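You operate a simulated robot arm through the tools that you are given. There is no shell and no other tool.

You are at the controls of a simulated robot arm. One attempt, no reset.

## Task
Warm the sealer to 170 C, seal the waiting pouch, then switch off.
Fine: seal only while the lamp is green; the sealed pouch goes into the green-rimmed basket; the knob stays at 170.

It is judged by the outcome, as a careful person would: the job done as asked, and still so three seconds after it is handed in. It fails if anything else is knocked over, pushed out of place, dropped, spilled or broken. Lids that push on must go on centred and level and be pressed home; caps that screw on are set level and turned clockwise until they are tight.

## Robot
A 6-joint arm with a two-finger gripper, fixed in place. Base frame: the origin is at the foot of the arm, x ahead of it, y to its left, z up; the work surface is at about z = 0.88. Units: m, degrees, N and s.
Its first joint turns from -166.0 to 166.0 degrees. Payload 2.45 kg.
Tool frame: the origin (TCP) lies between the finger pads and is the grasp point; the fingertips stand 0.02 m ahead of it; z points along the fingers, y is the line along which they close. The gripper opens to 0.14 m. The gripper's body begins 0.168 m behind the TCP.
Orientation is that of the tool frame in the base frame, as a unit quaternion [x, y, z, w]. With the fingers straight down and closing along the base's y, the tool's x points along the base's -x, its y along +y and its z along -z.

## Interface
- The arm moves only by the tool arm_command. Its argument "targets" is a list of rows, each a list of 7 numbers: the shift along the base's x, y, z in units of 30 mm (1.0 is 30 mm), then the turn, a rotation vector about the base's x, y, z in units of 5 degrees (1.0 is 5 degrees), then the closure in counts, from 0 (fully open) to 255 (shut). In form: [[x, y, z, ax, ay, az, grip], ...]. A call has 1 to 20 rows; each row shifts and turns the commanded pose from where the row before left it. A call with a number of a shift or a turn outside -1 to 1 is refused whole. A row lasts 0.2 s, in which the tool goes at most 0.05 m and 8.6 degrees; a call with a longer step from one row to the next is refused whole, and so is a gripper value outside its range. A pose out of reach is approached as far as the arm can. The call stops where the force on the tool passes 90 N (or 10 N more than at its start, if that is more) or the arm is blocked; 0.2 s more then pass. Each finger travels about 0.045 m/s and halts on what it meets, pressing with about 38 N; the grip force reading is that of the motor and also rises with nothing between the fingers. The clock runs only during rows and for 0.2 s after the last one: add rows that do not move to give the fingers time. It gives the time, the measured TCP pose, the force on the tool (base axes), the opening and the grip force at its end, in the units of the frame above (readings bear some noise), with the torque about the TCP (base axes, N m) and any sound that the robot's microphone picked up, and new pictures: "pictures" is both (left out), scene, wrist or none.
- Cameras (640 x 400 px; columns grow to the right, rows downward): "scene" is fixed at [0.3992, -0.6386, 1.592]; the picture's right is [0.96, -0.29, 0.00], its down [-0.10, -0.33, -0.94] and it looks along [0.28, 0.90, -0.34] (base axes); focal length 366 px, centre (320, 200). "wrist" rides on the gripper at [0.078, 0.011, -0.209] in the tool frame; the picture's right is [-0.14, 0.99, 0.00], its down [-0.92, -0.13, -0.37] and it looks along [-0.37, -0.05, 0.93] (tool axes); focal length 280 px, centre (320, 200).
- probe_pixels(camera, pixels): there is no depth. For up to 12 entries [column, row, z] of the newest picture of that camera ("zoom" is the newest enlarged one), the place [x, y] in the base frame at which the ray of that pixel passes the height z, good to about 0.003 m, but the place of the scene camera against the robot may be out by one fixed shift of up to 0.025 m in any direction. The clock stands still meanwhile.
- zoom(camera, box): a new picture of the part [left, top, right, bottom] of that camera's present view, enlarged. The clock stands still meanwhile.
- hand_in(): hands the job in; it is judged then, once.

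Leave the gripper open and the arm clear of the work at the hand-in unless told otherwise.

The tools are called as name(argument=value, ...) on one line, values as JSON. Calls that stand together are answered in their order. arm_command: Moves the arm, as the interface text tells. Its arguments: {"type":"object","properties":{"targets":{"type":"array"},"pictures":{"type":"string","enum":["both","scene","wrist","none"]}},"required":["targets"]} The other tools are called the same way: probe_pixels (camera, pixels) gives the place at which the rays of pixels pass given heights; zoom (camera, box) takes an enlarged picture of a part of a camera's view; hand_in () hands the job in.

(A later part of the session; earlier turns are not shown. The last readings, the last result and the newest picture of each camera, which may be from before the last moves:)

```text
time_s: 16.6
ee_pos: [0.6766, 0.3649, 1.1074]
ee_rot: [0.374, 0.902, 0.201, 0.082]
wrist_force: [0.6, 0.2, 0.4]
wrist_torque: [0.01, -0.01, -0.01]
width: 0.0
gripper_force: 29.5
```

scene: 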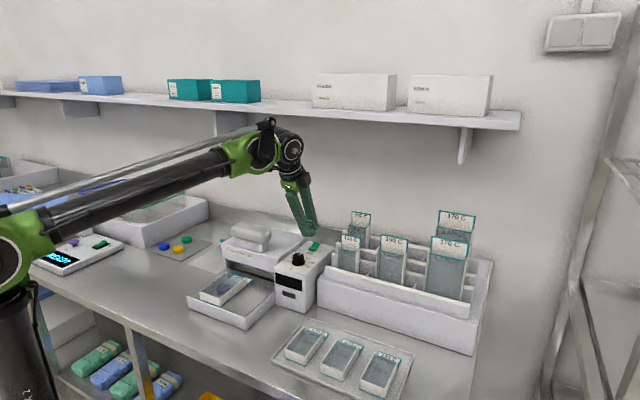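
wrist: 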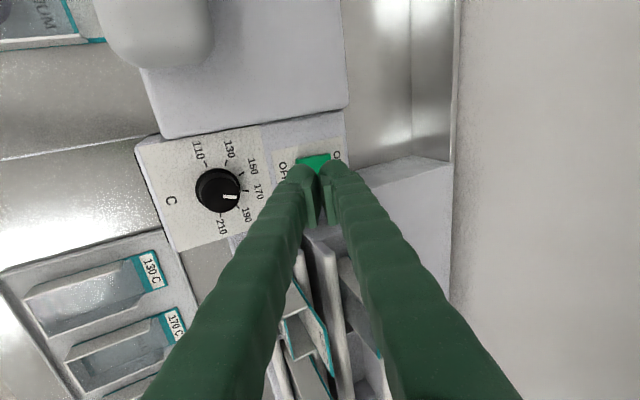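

The arm is free again, since the pose matches the command exactly. I'll move the tips to just above the rocker's ON end, with the TCP at about (0.7035, 0.3935, 1.085).

arm_command(targets=[[0.445, 0.442, 0, 0, 0, 0, 255], [0.445, 0.442, -0.38, 0, 0, 0, 255], [0, 0, -0.38, 0, 0, 0, 255], [0, 0, 0, 0, 0, 0, 255]], pictures="both")

zoom(camera="wrist", box=[240, 110, 400, 250])

zoom(camera="scene", box=[275, 210, 345, 280])

```text
time_s: 17.6
ee_pos: [0.7043, 0.393, 1.0838]
ee_rot: [0.373, 0.902, 0.2, 0.084]
wrist_force: [-0.2, -0.1, 0.1]
wrist_torque: [-0.01, 0.06, 0.0]
width: 0.0
gripper_force: 29.6
```

scene: 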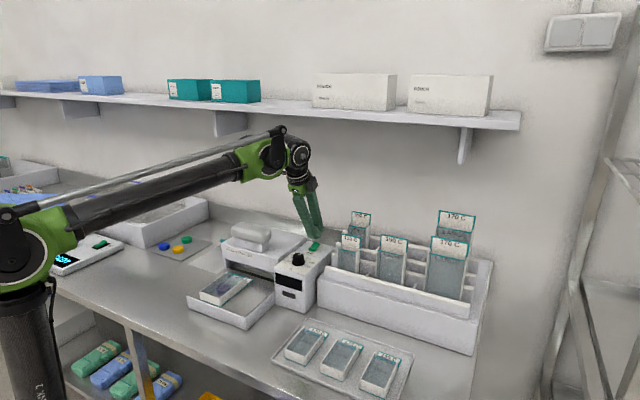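
wrist: 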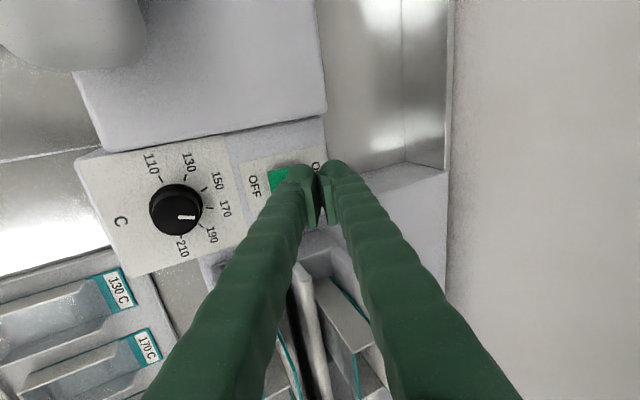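

```text
2.86 times, centred on (320, 180) of wrist
```

zoom: 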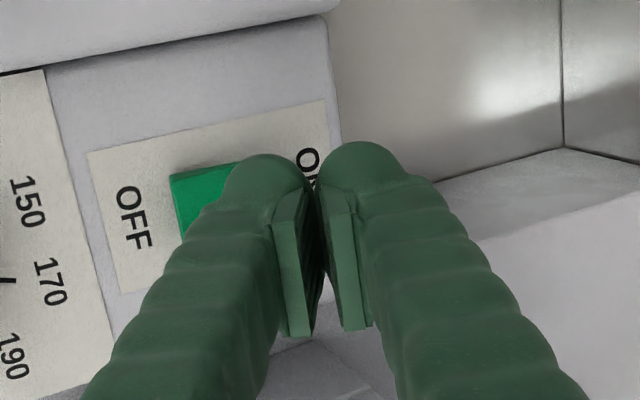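

```text
5.71 times, centred on (310, 245) of scene
```

zoom: 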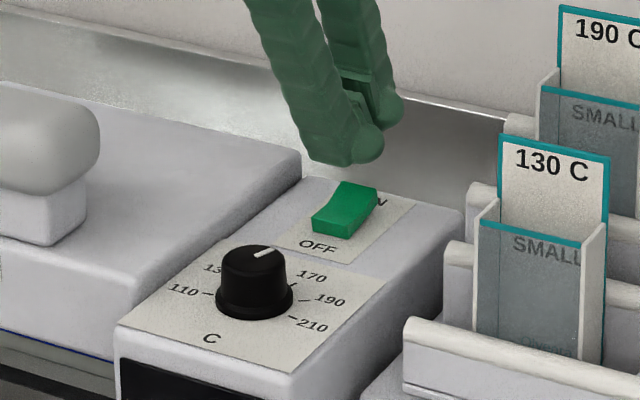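

The leading finger's tip is above the ON half. I'll lower it in small steps and watch for force.

arm_command(targets=[[0, 0, -0.3, 0, 0, 0, 255], [0, 0, -0.2, 0, 0, 0, 255], [0, 0, -0.15, 0, 0, 0, 255], [0, 0, -0.1, 0, 0, 0, 255]], pictures="scene")

zoom(camera="scene", box=[265, 225, 335, 310])

```text
time_s: 18.6
ee_pos: [0.7051, 0.3932, 1.0616]
ee_rot: [0.374, 0.902, 0.201, 0.083]
wrist_force: [-0.4, 0.2, 0.0]
wrist_torque: [-0.01, -0.01, 0.0]
width: 0.0001
gripper_force: 28.8
```

scene: 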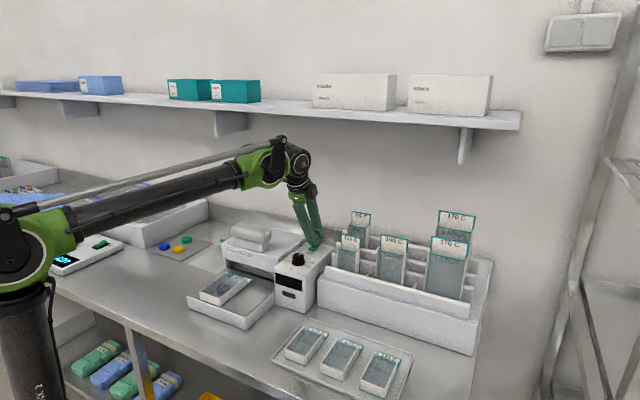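

```text
4.71 times, centred on (300, 268) of scene
```

zoom: 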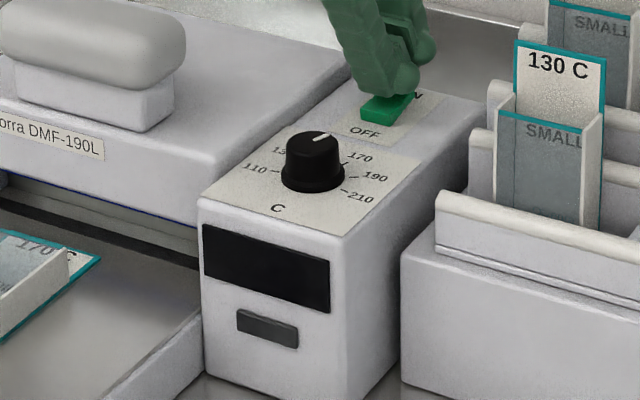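

There's no contact at 1.0616. I'll go 5 mm lower.

arm_command(targets=[[0, 0, -0.1, 0, 0, 0, 255], [0, 0, -0.07, 0, 0, 0, 255], [0, 0, 0, 0, 0, 0, 255]], pictures="scene")

zoom(camera="scene", box=[265, 225, 335, 310])

```text
time_s: 19.4
ee_pos: [0.7057, 0.393, 1.0574]
ee_rot: [0.374, 0.902, 0.199, 0.083]
wrist_force: [-0.8, -0.7, -0.3]
wrist_torque: [-0.02, -0.03, -0.01]
width: 0.0
gripper_force: 29.0
```

scene: 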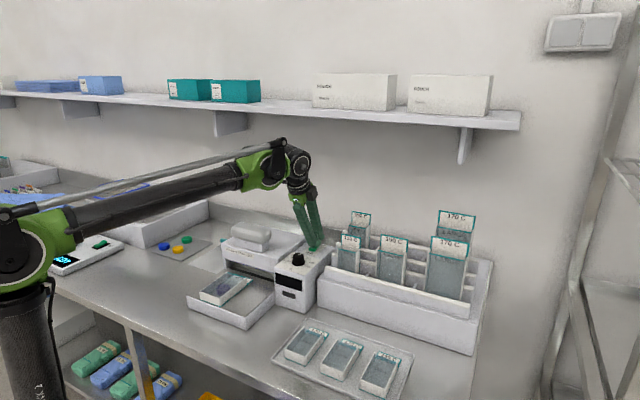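

```text
4.71 times, centred on (300, 268) of scene
```

zoom: 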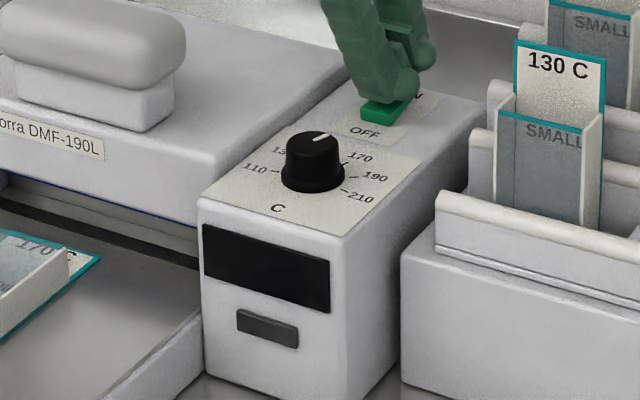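

Still no contact at 1.0574. I'll continue down in small steps.

arm_command(targets=[[0, 0, -0.1, 0, 0, 0, 255], [0, 0, -0.07, 0, 0, 0, 255], [0, 0, 0, 0, 0, 0, 255]], pictures="scene")

zoom(camera="scene", box=[265, 225, 335, 310])

```text
time_s: 20.2
ee_pos: [0.7042, 0.3936, 1.0506]
ee_rot: [0.374, 0.902, 0.2, 0.084]
wrist_force: [8.4, 3.8, 28.6]
wrist_torque: [-0.01, -0.1, 0.01]
width: 0.0
gripper_force: 29.5
```

scene: 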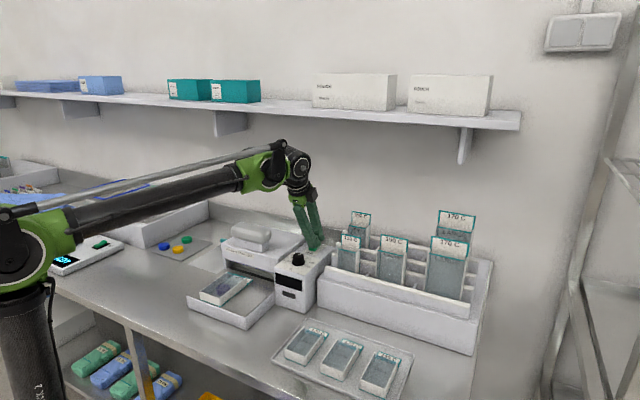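

```text
4.71 times, centred on (300, 268) of scene
```

zoom: 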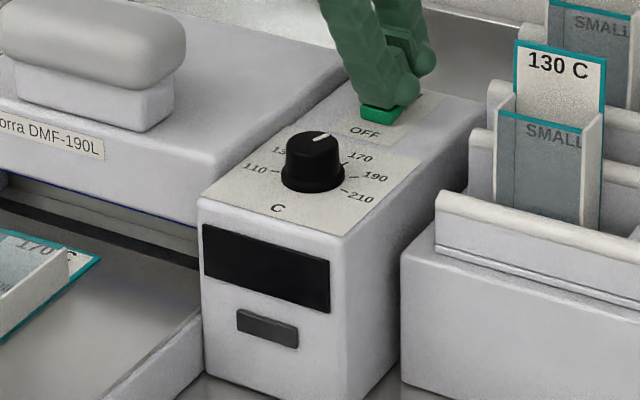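

Contact is about 29 N on the ON half, but it hasn't toggled yet. I'll press a bit further.

arm_command(targets=[[0, 0, -0.05, 0, 0, 0, 255], [0, 0, -0.05, 0, 0, 0, 255], [0, 0, 0, 0, 0, 0, 255]], pictures="both")

zoom(camera="scene", box=[265, 225, 335, 310])

zoom(camera="wrist", box=[240, 110, 400, 250])

```text
time_s: 21.0
ee_pos: [0.7065, 0.3932, 1.0519]
ee_rot: [0.373, 0.901, 0.203, 0.084]
wrist_force: [5.3, 6.0, 23.6]
wrist_torque: [-0.01, -0.02, -0.15]
width: 0.0001
gripper_force: 29.1
stopped in row 3: the force on the tool passed its limit at 91 N (the readings are from after the stop); the commanded pose is now the measured one
```

scene: 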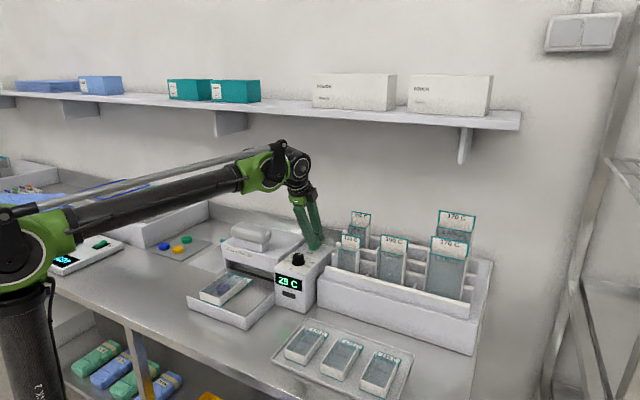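
wrist: 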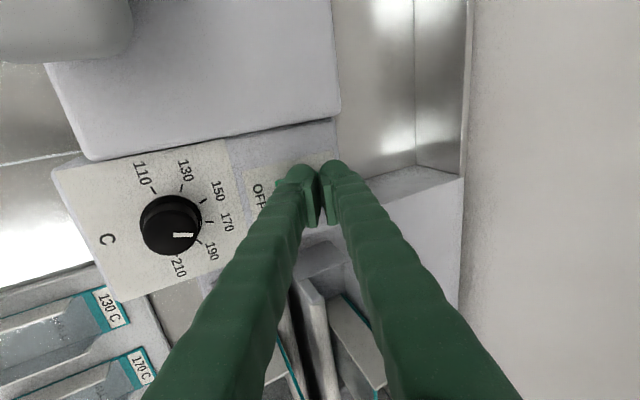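

```text
4.71 times, centred on (300, 268) of scene
```

zoom: 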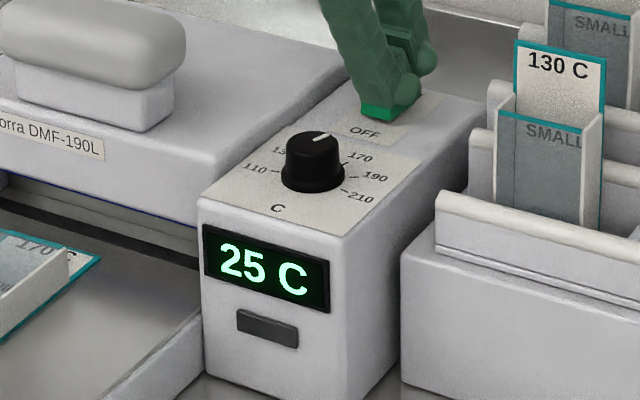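

```text
2.86 times, centred on (320, 180) of wrist
```

zoom: 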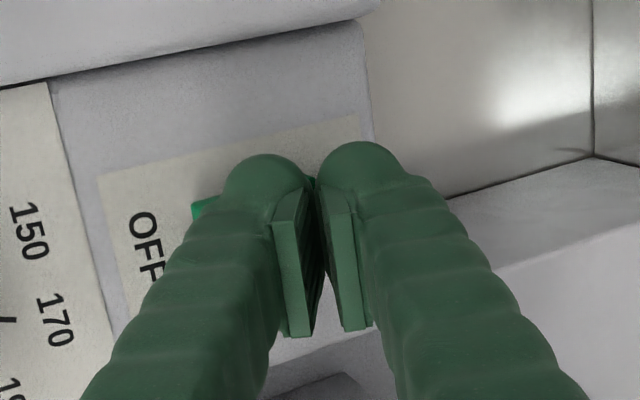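

The sealer is on and the display shows 25 C. I'll lift off the rocker and back away from the wall so I can look at the pouch and jaw.

arm_command(targets=[[0, 0, 0.3, 0, 0, 0, 255], [0, 0, 0.8, 0, 0, 0, 255], [-0.2, -0.2, 0.9, 0, 0, 0, 255], [-0.5, -0.5, 0.9, 0, 0, 0, 255], [-0.8, -0.8, 0.5, 0, 0, 0, 200], [-0.9, -0.7, 0, -0.707, 0.707, 0, 100], [-0.9, -0.5, 0, -0.707, 0.707, 0, 0], [-0.9, -0.2, 0, -0.707, 0.707, 0, 0], [-0.9, 0, 0, -0.707, 0.707, 0, 0], [-0.9, 0, 0, -0.707, 0.707, 0, 0], [0, 0, 0, 0, 0, 0, 0]], pictures="both")

zoom(camera="scene", box=[180, 210, 340, 340])

```text
time_s: 23.4
ee_pos: [0.526, 0.3077, 1.1527]
ee_rot: [0.382, 0.924, 0.002, 0.001]
wrist_force: [0.0, -0.3, 0.4]
wrist_torque: [0.01, 0.04, 0.01]
width: 0.1386
gripper_force: 0.1
```

scene: 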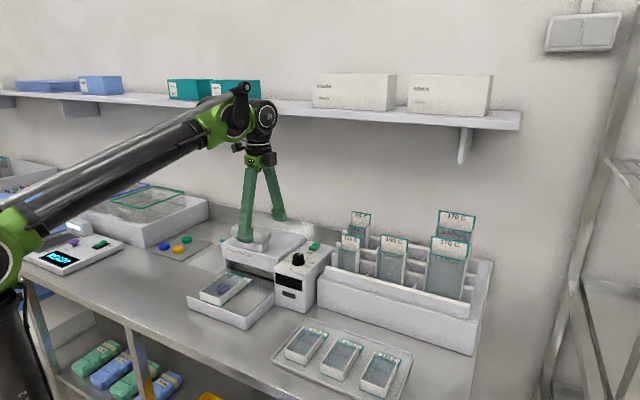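
wrist: 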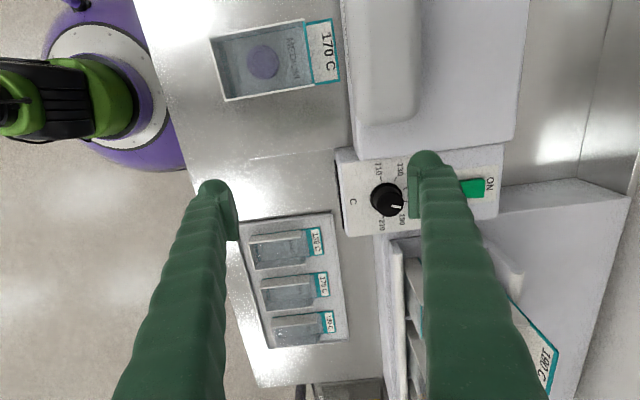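

```text
3.08 times, centred on (260, 275) of scene
```

zoom: 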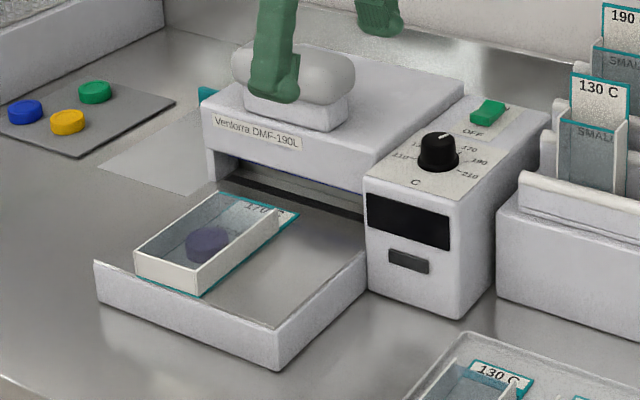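

The display is dark again, so the rocker may not have latched. I'll look at it closely.

zoom(camera="wrist", box=[330, 130, 530, 250])

zoom(camera="scene", box=[290, 230, 335, 275])

zoom(camera="scene", box=[20, 210, 140, 280])

```text
3.20 times, centred on (430, 190) of wrist
```

zoom: 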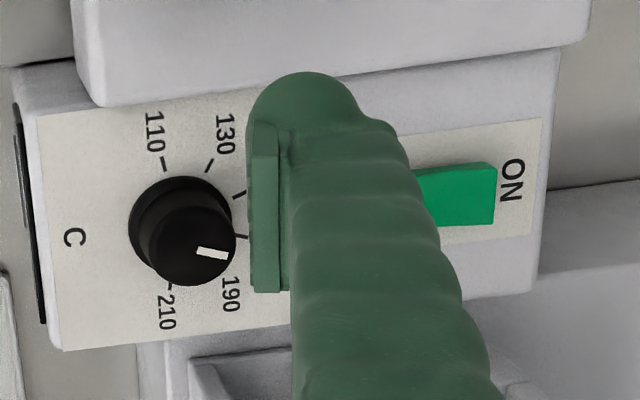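

```text
8.89 times, centred on (312, 252) of scene
```

zoom: 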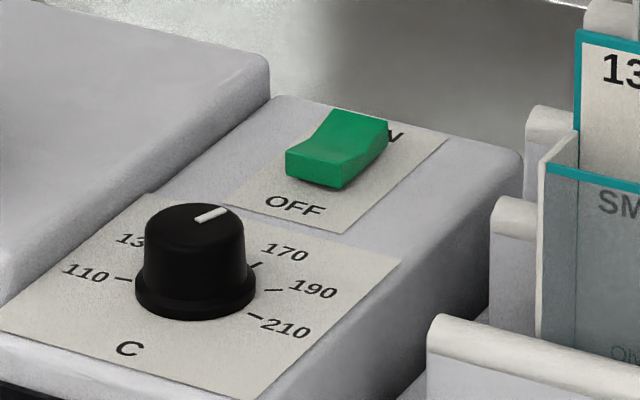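

```text
5.33 times, centred on (80, 245) of scene
```

zoom: 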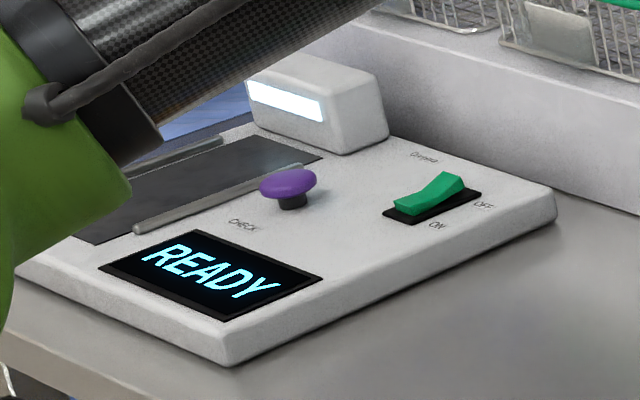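

The rocker is V-shaped and its ON half is raised again. It lit while I held it down but sprang back, so it didn't go past its detent. I'll close the fingers for a clear view of it and measure its extent.

arm_command(targets=[[0.5, 0.2, 0, 0, 0, 0, 255], [0.5, 0.2, 0, 0, 0, 0, 255], [0, 0, 0, 0, 0, 0, 255], [0, 0, 0, 0, 0, 0, 255], [0, 0, 0, 0, 0, 0, 255], [0, 0, 0, 0, 0, 0, 255]], pictures="wrist")

zoom(camera="wrist", box=[390, 140, 490, 220])

```text
time_s: 24.8
ee_pos: [0.5555, 0.3183, 1.1522]
ee_rot: [0.383, 0.924, 0.002, 0.001]
wrist_force: [-0.2, 0.2, 0.9]
wrist_torque: [0.01, 0.01, -0.01]
width: 0.0144
gripper_force: 0.0
```

wrist: 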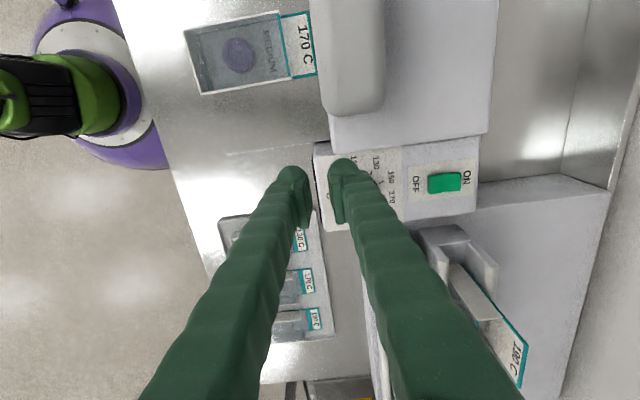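

```text
5.00 times, centred on (440, 180) of wrist
```

zoom: 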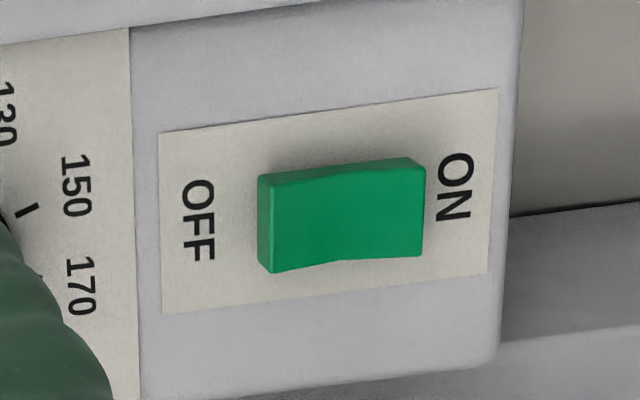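

probe_pixels(camera="zoom", pixels=[[268, 225, 1.03], [268, 225, 1.025], [422, 211, 1.03], [422, 211, 1.036], [408, 158, 1.036], [420, 257, 1.036], [345, 218, 1.028], [520, 100, 1.02], [490, 360, 1.02]])

```text
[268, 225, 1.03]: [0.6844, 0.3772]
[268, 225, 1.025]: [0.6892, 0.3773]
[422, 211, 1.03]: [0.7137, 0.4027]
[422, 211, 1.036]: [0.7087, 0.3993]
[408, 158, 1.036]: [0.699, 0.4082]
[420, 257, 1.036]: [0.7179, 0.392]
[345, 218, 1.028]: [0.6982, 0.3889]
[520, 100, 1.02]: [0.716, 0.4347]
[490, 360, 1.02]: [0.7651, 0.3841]
```

The rocker is about 33 mm long and its ON end is at about (0.709, 0.399, 1.036). My last press was probably too near the pivot. I'll tilt again and go to a hover 5 mm further out.

arm_command(targets=[[0.844, 0.446, 0, 0.707, -0.707, 0, 255], [0.844, 0.446, 0, 0.707, -0.707, 0, 255], [0.844, 0.446, 0, 0.707, -0.707, 0, 255], [0.844, 0.446, -0.7, 0.707, -0.707, 0, 255], [0.844, 0.446, -0.7, 0.707, -0.707, 0, 255], [0.844, 0.446, -0.7, 0, 0, 0, 255], [0, 0, -0.4, 0, 0, 0, 255], [0, 0, -0.2, 0, 0, 0, 255], [0, 0, 0, 0, 0, 0, 255]], pictures="both")

zoom(camera="wrist", box=[240, 110, 400, 250])

zoom(camera="scene", box=[275, 215, 345, 280])

```text
time_s: 26.8
ee_pos: [0.708, 0.3979, 1.0728]
ee_rot: [0.373, 0.902, 0.202, 0.084]
wrist_force: [0.0, -0.6, 0.2]
wrist_torque: [0.02, -0.01, 0.01]
width: 0.0002
gripper_force: 29.4
```

scene: 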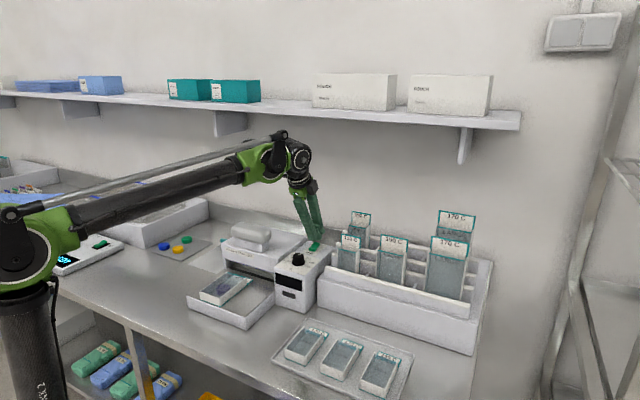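
wrist: 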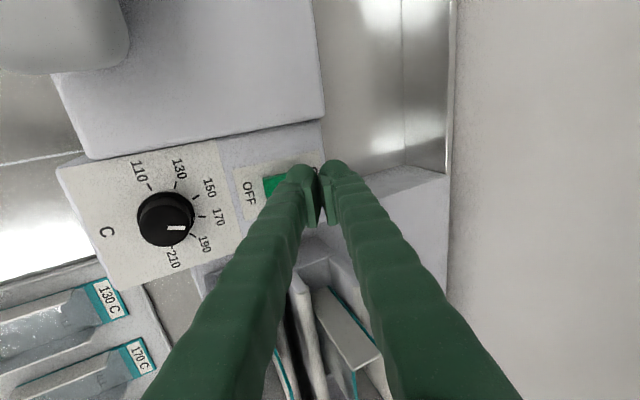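

```text
2.86 times, centred on (320, 180) of wrist
```

zoom: 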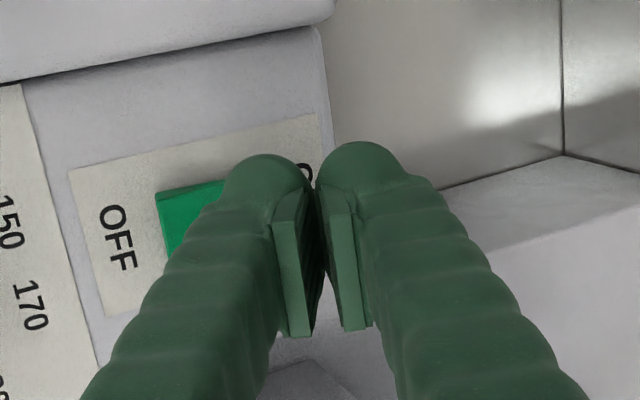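

```text
6.15 times, centred on (310, 248) of scene
```

zoom: 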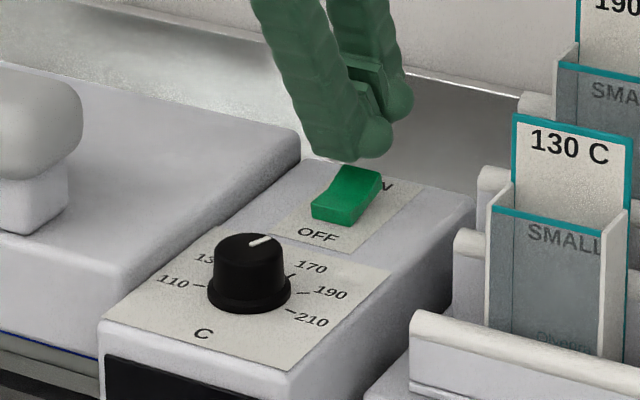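

The tip is now over the outer part of the ON half. I'll lower to contact in small steps.

arm_command(targets=[[0, 0, -0.3, 0, 0, 0, 255], [0, 0, -0.15, 0, 0, 0, 255], [0, 0, -0.08, 0, 0, 0, 255], [0, 0, 0, 0, 0, 0, 255]], pictures="scene")

```text
time_s: 27.8
ee_pos: [0.7089, 0.3999, 1.0557]
ee_rot: [0.374, 0.901, 0.201, 0.084]
wrist_force: [0.5, 0.7, 0.3]
wrist_torque: [-0.01, 0.01, 0.04]
width: 0.0
gripper_force: 29.8
```

scene: 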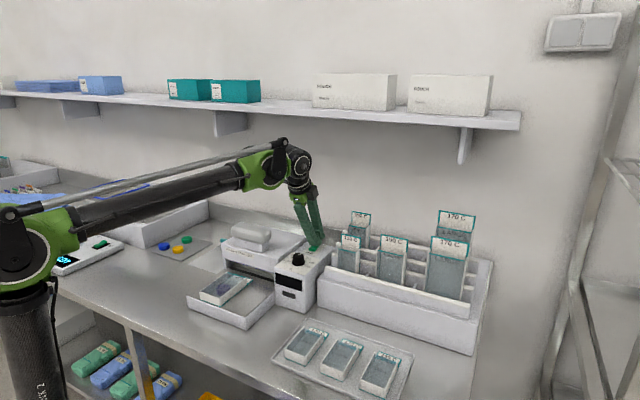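

arm_command(targets=[[0, 0, -0.07, 0, 0, 0, 255], [0, 0, -0.07, 0, 0, 0, 255], [0, 0, 0, 0, 0, 0, 255]], pictures="scene")

zoom(camera="scene", box=[270, 225, 340, 305])

```text
time_s: 28.6
ee_pos: [0.7091, 0.3985, 1.0516]
ee_rot: [0.374, 0.902, 0.201, 0.084]
wrist_force: [0.8, 0.2, 0.3]
wrist_torque: [0.0, 0.04, -0.01]
width: 0.0
gripper_force: 29.1
```

scene: 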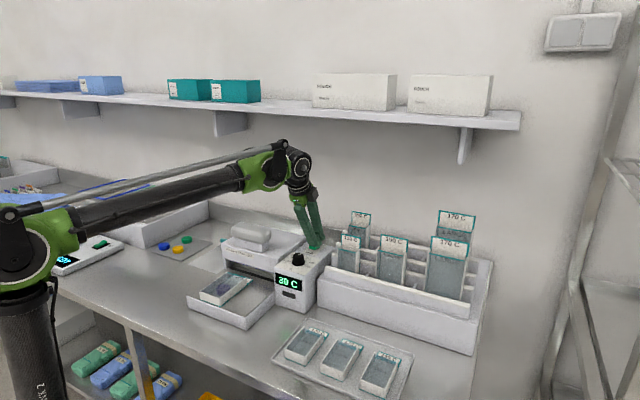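

```text
5.00 times, centred on (305, 265) of scene
```

zoom: 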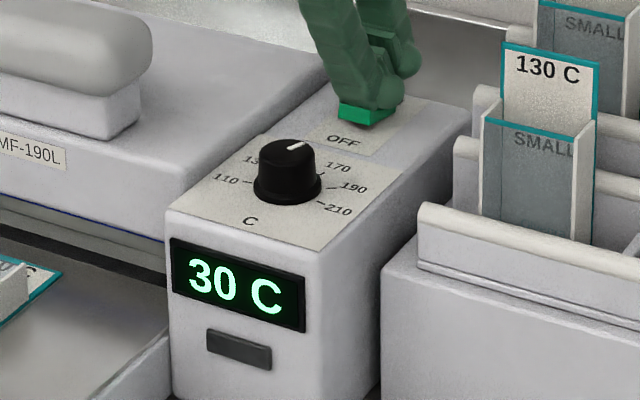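

The display is on at 30 C and there's no force on the tool, so this time the rocker snapped through on its own. I'll lift gently and check that it stays on.

arm_command(targets=[[0, 0, 0.15, 0, 0, 0, 255], [0, 0, 0.4, 0, 0, 0, 255], [0, 0, 0.8, 0, 0, 0, 255]], pictures="scene")

zoom(camera="scene", box=[270, 225, 340, 305])

```text
time_s: 29.4
ee_pos: [0.7087, 0.4001, 1.0922]
ee_rot: [0.374, 0.902, 0.201, 0.083]
wrist_force: [0.2, 0.1, 0.1]
wrist_torque: [-0.03, -0.01, -0.03]
width: 0.0001
gripper_force: 29.2
```

scene: 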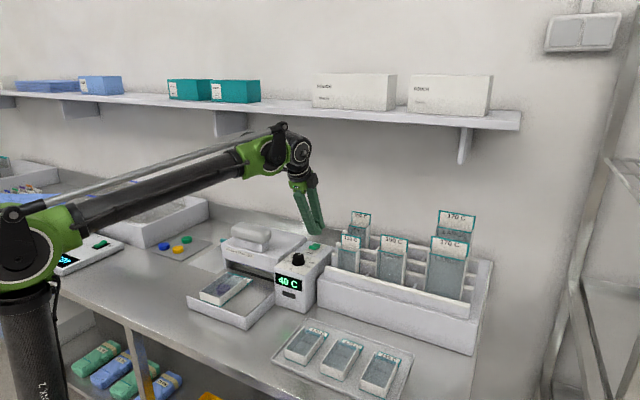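

```text
5.00 times, centred on (305, 265) of scene
```

zoom: 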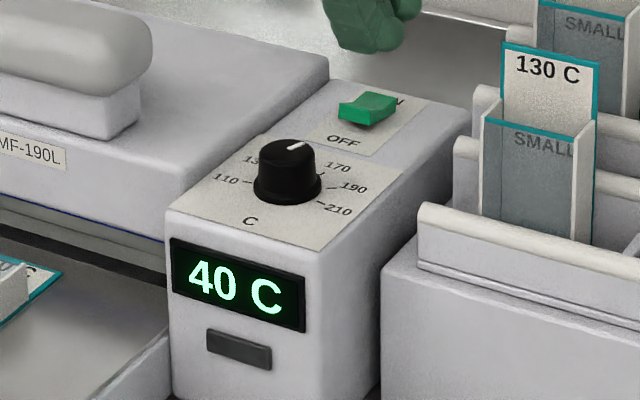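

It's latched ON at 40 C and rising. While it warms I'll go back over the pouch and look closely at the pouch, tray and jaw.

arm_command(targets=[[-0.2, -0.2, 0.9, 0, 0, 0, 255], [-0.7, -0.7, 0.9, 0, 0, 0, 200], [-1, -0.5, 0.4, 0, 0, 0, 100], [-1, -0.4, 0, -0.707, 0.707, 0, 0], [-1, -0.3, 0, -0.707, 0.707, 0, 0], [-1, 0, 0, -0.707, 0.707, 0, 0], [-1, 0, 0, -0.707, 0.707, 0, 0], [-1, 0, 0, -0.707, 0.707, 0, 0], [-1, 0, 0, 0, 0, 0, 0], [-1, 0, 0, 0, 0, 0, 0], [0, 0, 0, 0, 0, 0, 0]], pictures="both")

zoom(camera="wrist", box=[200, 60, 440, 210])

zoom(camera="scene", box=[180, 210, 330, 330])

```text
time_s: 31.8
ee_pos: [0.4397, 0.3344, 1.1574]
ee_rot: [0.382, 0.924, 0.002, 0.001]
wrist_force: [0.6, 0.2, 0.3]
wrist_torque: [-0.02, 0.0, 0.01]
width: 0.1401
gripper_force: 0.0
```

scene: 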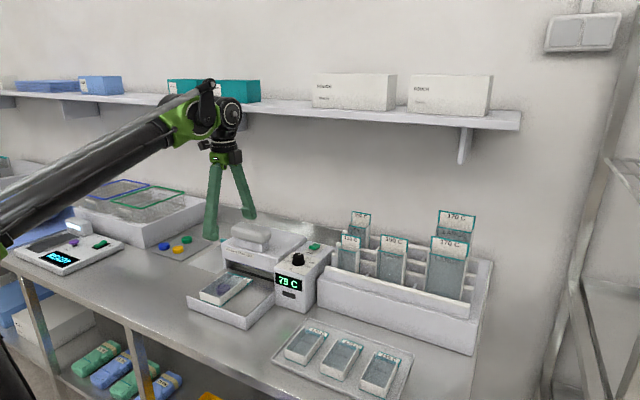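
wrist: 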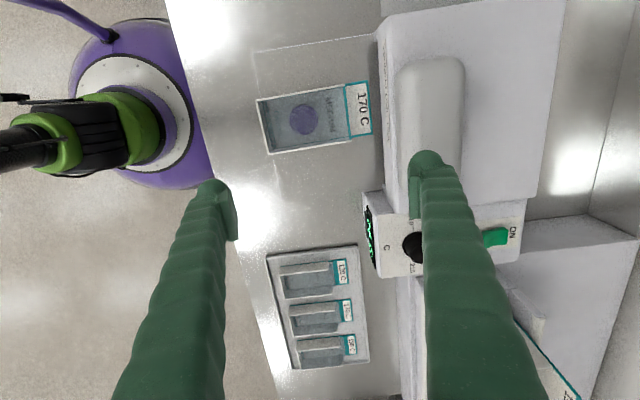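

```text
2.67 times, centred on (320, 135) of wrist
```

zoom: 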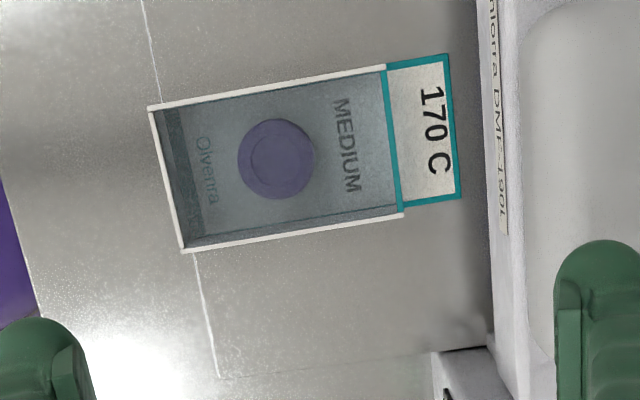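

```text
3.33 times, centred on (255, 270) of scene
```

zoom: 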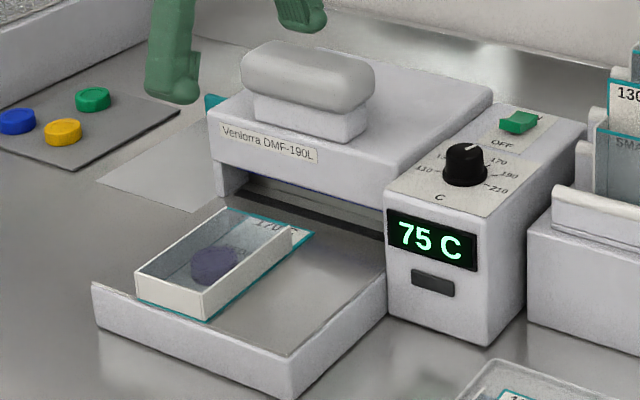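

The display reads 75 C. The pouch's flap ends short of the jaw slot, so the pouch has to be slid in before pressing. I'll measure the pouch, the head front and the handle.

probe_pixels(camera="wrist", pixels=[[256.3, 99.7, 0.92], [344.5, 84.7, 0.92], [351.2, 140.2, 0.92], [268.7, 153.7, 0.92], [368.5, 80.2, 0.9], [373, 133.5, 0.9], [383, 30, 0.98], [386, 120, 0.98], [396, 100, 1.09], [465, 80, 1.09], [430, 58, 1.09], [302, 119, 0.9]])

probe_pixels(camera="scene", pixels=[[220.4, 360, 0.92], [217, 288, 0.92], [217, 288, 0.9], [188, 296, 0.9], [267, 329, 0.9], [223, 272, 0.92], [242, 277, 0.92], [248, 280, 0.9]])

zoom(camera="scene", box=[185, 255, 285, 330])

```text
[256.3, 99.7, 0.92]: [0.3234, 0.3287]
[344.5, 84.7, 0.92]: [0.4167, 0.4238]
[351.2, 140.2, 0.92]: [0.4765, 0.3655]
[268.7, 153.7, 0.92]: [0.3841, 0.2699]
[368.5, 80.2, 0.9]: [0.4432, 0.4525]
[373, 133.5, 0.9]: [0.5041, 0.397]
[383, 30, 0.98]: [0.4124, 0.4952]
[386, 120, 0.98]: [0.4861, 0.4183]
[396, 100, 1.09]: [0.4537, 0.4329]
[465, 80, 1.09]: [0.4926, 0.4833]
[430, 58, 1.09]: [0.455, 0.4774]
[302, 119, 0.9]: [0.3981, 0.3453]
```

```text
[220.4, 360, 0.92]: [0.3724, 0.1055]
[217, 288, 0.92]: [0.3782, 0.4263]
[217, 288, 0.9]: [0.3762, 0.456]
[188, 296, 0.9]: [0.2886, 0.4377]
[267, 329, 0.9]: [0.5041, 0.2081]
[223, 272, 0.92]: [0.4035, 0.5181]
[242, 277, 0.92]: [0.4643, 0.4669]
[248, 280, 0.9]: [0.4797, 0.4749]
```

```text
5.33 times, centred on (235, 292) of scene
```

zoom: 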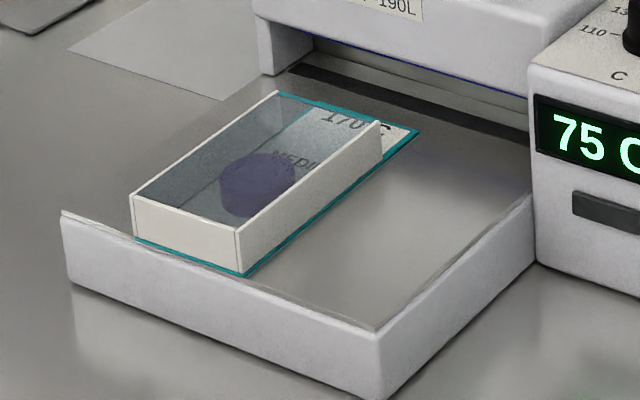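

probe_pixels(camera="scene", pixels=[[220.6, 305.5, 0.915], [220.6, 305.5, 0.9], [220.1, 298, 0.94], [200, 290.5, 0.94], [252.8, 273.3, 0.915], [252.8, 273.3, 0.9], [254, 268, 0.93], [254, 268, 0.95], [298, 259, 1.03], [245, 316, 0.915], [187, 295, 0.915], [252, 280, 0.915]])

zoom(camera="wrist", box=[330, 20, 430, 200])

```text
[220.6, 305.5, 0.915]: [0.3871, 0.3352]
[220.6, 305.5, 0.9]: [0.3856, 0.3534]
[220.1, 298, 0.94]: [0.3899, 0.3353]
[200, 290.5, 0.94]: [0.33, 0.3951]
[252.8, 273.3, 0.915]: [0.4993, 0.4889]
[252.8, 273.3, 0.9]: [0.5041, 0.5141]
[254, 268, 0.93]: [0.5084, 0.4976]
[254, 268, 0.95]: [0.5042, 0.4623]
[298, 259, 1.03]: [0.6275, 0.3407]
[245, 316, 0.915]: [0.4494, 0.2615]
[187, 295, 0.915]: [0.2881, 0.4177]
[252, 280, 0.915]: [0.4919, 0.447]
```

```text
2.22 times, centred on (380, 110) of wrist
```

zoom: 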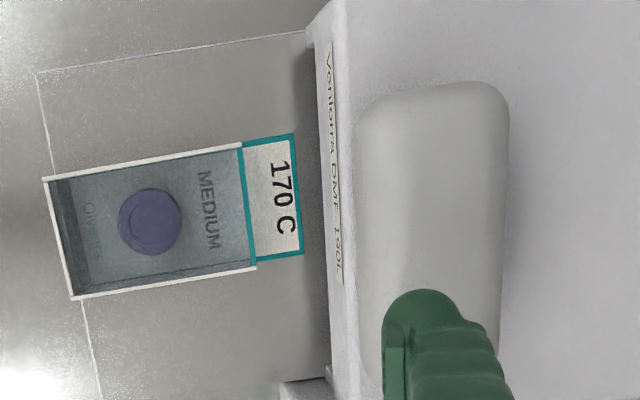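

probe_pixels(camera="scene", pixels=[[220, 298, 0.96], [220, 298, 0.98], [199.6, 291.3, 0.96], [245.9, 277.4, 0.96], [245.9, 277.4, 0.98], [253.2, 279.1, 0.93], [253.2, 279.1, 0.96], [186.6, 294.3, 0.92], [186.6, 294.3, 0.95], [245.3, 316.8, 0.92], [245.3, 316.8, 0.95], [245.3, 328.6, 0.88]])

probe_pixels(camera="wrist", pixels=[[268.7, 153.7, 0.96], [268.7, 153.7, 0.98], [351.2, 140.2, 0.96], [351.2, 140.2, 0.98], [373, 133.5, 0.93], [373, 133.5, 0.96], [252.7, 52.9, 0.92], [252.7, 52.9, 0.95], [378, 140, 0.96], [378, 140, 0.98], [256.3, 99.7, 0.96], [256.3, 99.7, 0.98]])

```text
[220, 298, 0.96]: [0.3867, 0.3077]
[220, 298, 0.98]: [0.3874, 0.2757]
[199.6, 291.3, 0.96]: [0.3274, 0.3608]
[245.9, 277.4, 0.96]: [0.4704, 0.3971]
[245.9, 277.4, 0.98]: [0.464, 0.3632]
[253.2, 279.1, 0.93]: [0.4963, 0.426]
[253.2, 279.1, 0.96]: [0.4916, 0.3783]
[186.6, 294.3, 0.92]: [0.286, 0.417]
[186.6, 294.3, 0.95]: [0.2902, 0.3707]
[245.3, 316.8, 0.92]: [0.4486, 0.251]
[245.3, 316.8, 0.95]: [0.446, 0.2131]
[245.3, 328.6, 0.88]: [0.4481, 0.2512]
```

```text
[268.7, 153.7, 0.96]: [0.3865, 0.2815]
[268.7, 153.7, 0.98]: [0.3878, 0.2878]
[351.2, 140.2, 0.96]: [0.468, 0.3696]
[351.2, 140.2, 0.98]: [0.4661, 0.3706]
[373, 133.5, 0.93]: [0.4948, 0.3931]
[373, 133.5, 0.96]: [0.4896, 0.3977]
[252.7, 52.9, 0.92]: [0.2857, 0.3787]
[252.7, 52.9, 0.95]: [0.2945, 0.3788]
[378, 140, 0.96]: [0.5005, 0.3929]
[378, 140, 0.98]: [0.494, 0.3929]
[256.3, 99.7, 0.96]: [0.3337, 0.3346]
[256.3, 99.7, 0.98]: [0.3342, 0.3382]
```

Two height estimates for the platform disagree: 0.92 against about 0.947. I'll calibrate the scene camera against my own fingertips, whose positions are known.

zoom(camera="scene", box=[180, 160, 280, 250])

probe_pixels(camera="scene", pixels=[[211, 239, 1.1374], [250, 218, 1.1374]])

```text
4.44 times, centred on (230, 205) of scene
```

zoom: 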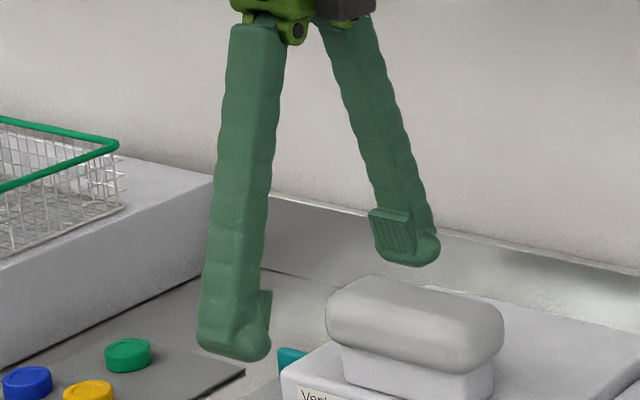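

```text
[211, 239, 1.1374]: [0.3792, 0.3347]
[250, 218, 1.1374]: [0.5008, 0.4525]
```

probe_pixels(camera="scene", pixels=[[297.9, 254.5, 1.043], [297.9, 254.5, 1.06], [297.9, 262.7, 1.02], [297.9, 262.7, 1.04], [313.5, 238.5, 1.062], [210.9, 240.3, 1.1374], [210.9, 240.3, 1.16], [250.7, 219.6, 1.1374], [250.7, 219.6, 1.16]])

```text
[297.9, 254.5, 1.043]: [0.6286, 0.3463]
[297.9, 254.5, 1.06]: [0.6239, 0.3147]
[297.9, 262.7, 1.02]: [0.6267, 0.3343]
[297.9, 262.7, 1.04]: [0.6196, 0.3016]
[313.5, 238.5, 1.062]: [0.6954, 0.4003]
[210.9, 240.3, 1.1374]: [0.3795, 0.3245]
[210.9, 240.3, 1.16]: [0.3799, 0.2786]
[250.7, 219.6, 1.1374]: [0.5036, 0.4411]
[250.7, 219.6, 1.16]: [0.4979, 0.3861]
```

Calibrated result: platform top z ≈ 0.92, pouch top ≈ 0.952, pouch body about 76 × 121 mm centred at about (0.4005, 0.351) with its axis at ~46°. The flap end is at d ≈ 0.628 along the machine axis, the head front at ≈ 0.64, and the sealing strip at ≈ 0.663. So the pouch must slide in about 4.5–5 cm. I'll turn the tool so it closes across the pouch (yaw +46°) and hover above it.

arm_command(targets=[[-0.25, -0.1, 0, 0, 0, 1, 30], [-0.25, -0.1, 0, 0, 0, 1, 30], [-0.2, 0, 0, 0, 0, 1, 30], [-0.2, 0, 0, 0, 0, 1, 30], [-0.15, 0, 0, 0, 0, 1, 30], [-0.1, 0.05, 0, 0, 0, 1, 30], [-0.1, 0.05, 0, 0, 0, 1, 30], [-0.1, 0.05, 0, 0, 0, 1, 30], [-0.1, 0.05, 0, 0, 0, 1, 30], [-0.1, 0.05, 0, 0, 0, 1, 30], [0, 0.05, -0.3, 0, 0, 1, 30], [0, 0.05, -0.3, 0, 0, 1, 30], [0, 0.05, -0.3, 0, 0, 1, 30], [0, 0.05, -0.3, 0, 0, 1, 30], [0, 0.05, -0.3, 0, 0, 1, 30], [0, 0.05, -0.3, 0, 0, 1, 30], [0, 0, -0.3, 0, 0, 1, 30], [0, 0, -0.3, 0, 0, 1, 30], [0, 0, 0, 0, 0, 0.2, 30], [0, 0, 0, 0, 0, 0, 30]], pictures="both")

zoom(camera="scene", box=[180, 210, 330, 330])

```text
time_s: 36.0
ee_pos: [0.3941, 0.3462, 1.0862]
ee_rot: [-0.391, 0.921, 0.002, -0.001]
wrist_force: [-0.3, 0.1, 0.2]
wrist_torque: [0.01, -0.02, 0.03]
width: 0.1234
gripper_force: 0.0
```

scene: 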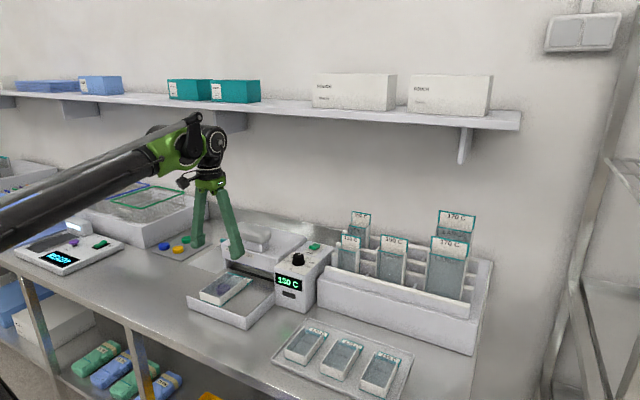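
wrist: 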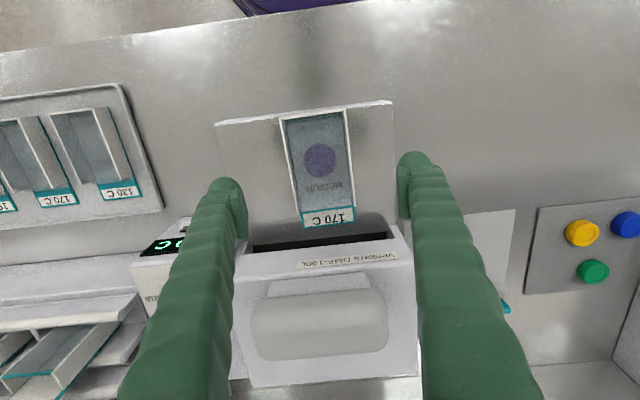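

```text
3.33 times, centred on (255, 270) of scene
```

zoom: 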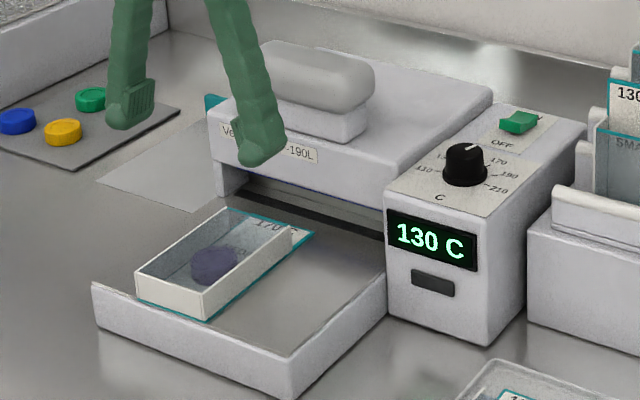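

The display reads 130 C. I'll check how the pouch sits under the gripper.

zoom(camera="wrist", box=[220, 90, 420, 260])

probe_pixels(camera="wrist", pixels=[[279, 118, 0.952], [346, 110, 0.952], [303, 208, 0.952], [355, 205, 0.952], [303, 228, 0.925], [356, 224, 0.925], [250, 250, 0.92], [392, 236, 0.92], [392, 236, 0.95], [215, 124, 0.92], [391, 102, 0.92]])

```text
2.35 times, centred on (320, 175) of wrist
```

zoom: 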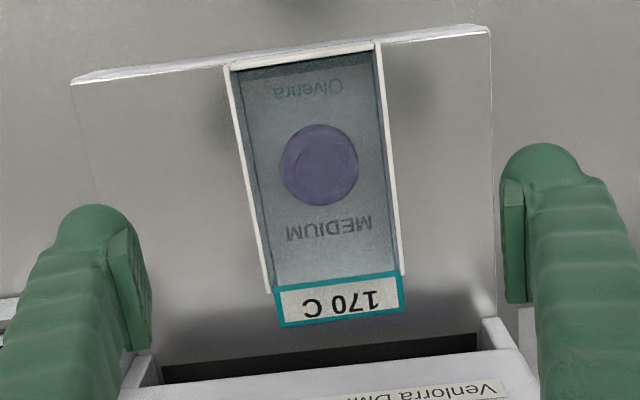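

```text
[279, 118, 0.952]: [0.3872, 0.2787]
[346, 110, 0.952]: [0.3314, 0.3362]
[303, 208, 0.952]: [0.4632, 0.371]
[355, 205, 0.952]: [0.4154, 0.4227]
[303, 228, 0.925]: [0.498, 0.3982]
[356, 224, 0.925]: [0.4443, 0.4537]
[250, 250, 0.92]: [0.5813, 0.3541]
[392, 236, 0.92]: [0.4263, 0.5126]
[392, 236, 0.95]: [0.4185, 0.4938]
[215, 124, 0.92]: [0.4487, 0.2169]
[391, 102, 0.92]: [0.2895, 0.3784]
```

The pouch lies between the fingers, turned about 2.5° relative to the machine. I'll descend around it to about 15 mm above grip height.

arm_command(targets=[[0, 0, -0.9, 0, 0, 0, 30], [0, 0, -0.9, 0, 0, 0, 30], [0, 0, -0.9, 0, 0, 0, 30], [0, 0, -0.8, 0, 0, 0, 30], [0, 0, -0.5, 0, 0, 0, 30], [0, 0, -0.2, 0, 0, 0, 30], [0, 0, 0, 0, 0, 0, 30]], pictures="both")

zoom(camera="scene", box=[180, 230, 330, 340])

```text
time_s: 37.6
ee_pos: [0.3936, 0.3481, 0.959]
ee_rot: [-0.39, 0.921, 0.001, -0.001]
wrist_force: [0.4, -0.4, 0.3]
wrist_torque: [-0.03, -0.01, 0.0]
width: 0.1235
gripper_force: 0.1
```

scene: 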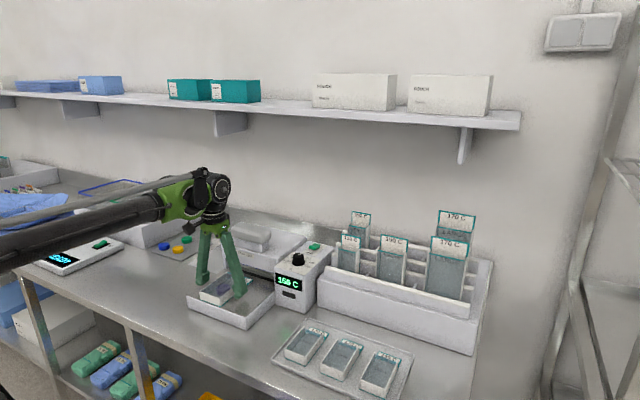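
wrist: 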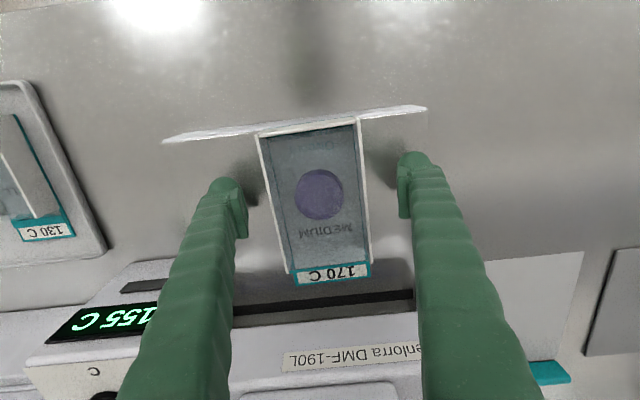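

```text
3.64 times, centred on (255, 285) of scene
```

zoom: 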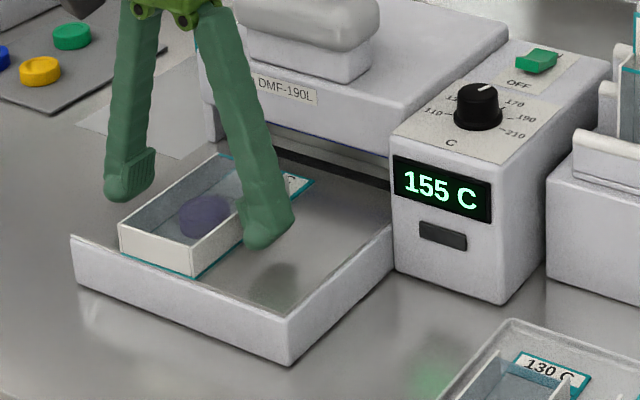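

155 C now. The fingers flank the pouch evenly, so I'll lower the last 13 mm and close on its side walls.

arm_command(targets=[[0, 0, -0.25, 0, 0, 0, 30], [0, 0, -0.18, 0, 0, 0, 30], [0, 0, 0, 0, 0, 0, 90], [0, 0, 0, 0, 0, 0, 130], [0, 0, 0, 0, 0, 0, 140], [0, 0, 0, 0, 0, 0, 140], [0, 0, 0, 0, 0, 0, 140]], pictures="both")

zoom(camera="scene", box=[180, 230, 330, 340])

```text
time_s: 39.2
ee_pos: [0.3961, 0.3475, 0.9475]
ee_rot: [-0.391, 0.92, 0.003, 0.0]
wrist_force: [25.8, -19.4, 40.2]
wrist_torque: [-1.74, -1.82, 0.07]
width: 0.0888
gripper_force: 21.9
```

scene: 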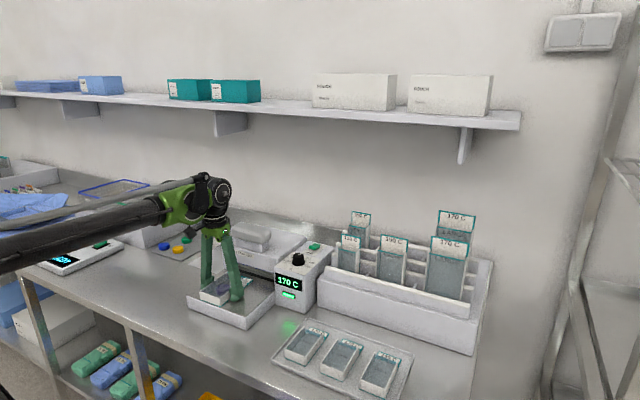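
wrist: 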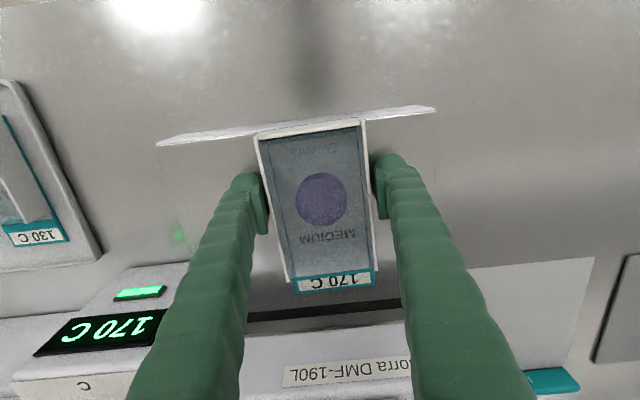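

```text
3.64 times, centred on (255, 285) of scene
```

zoom: 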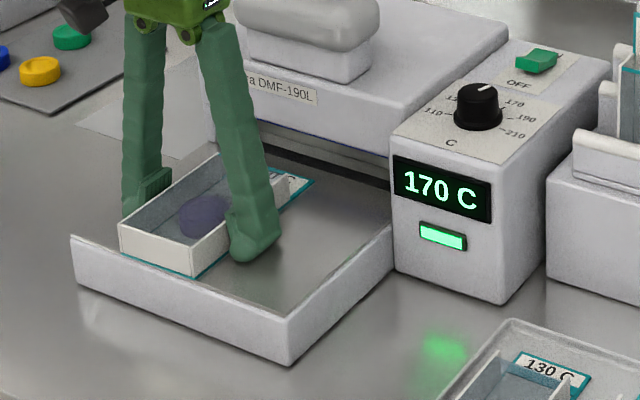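

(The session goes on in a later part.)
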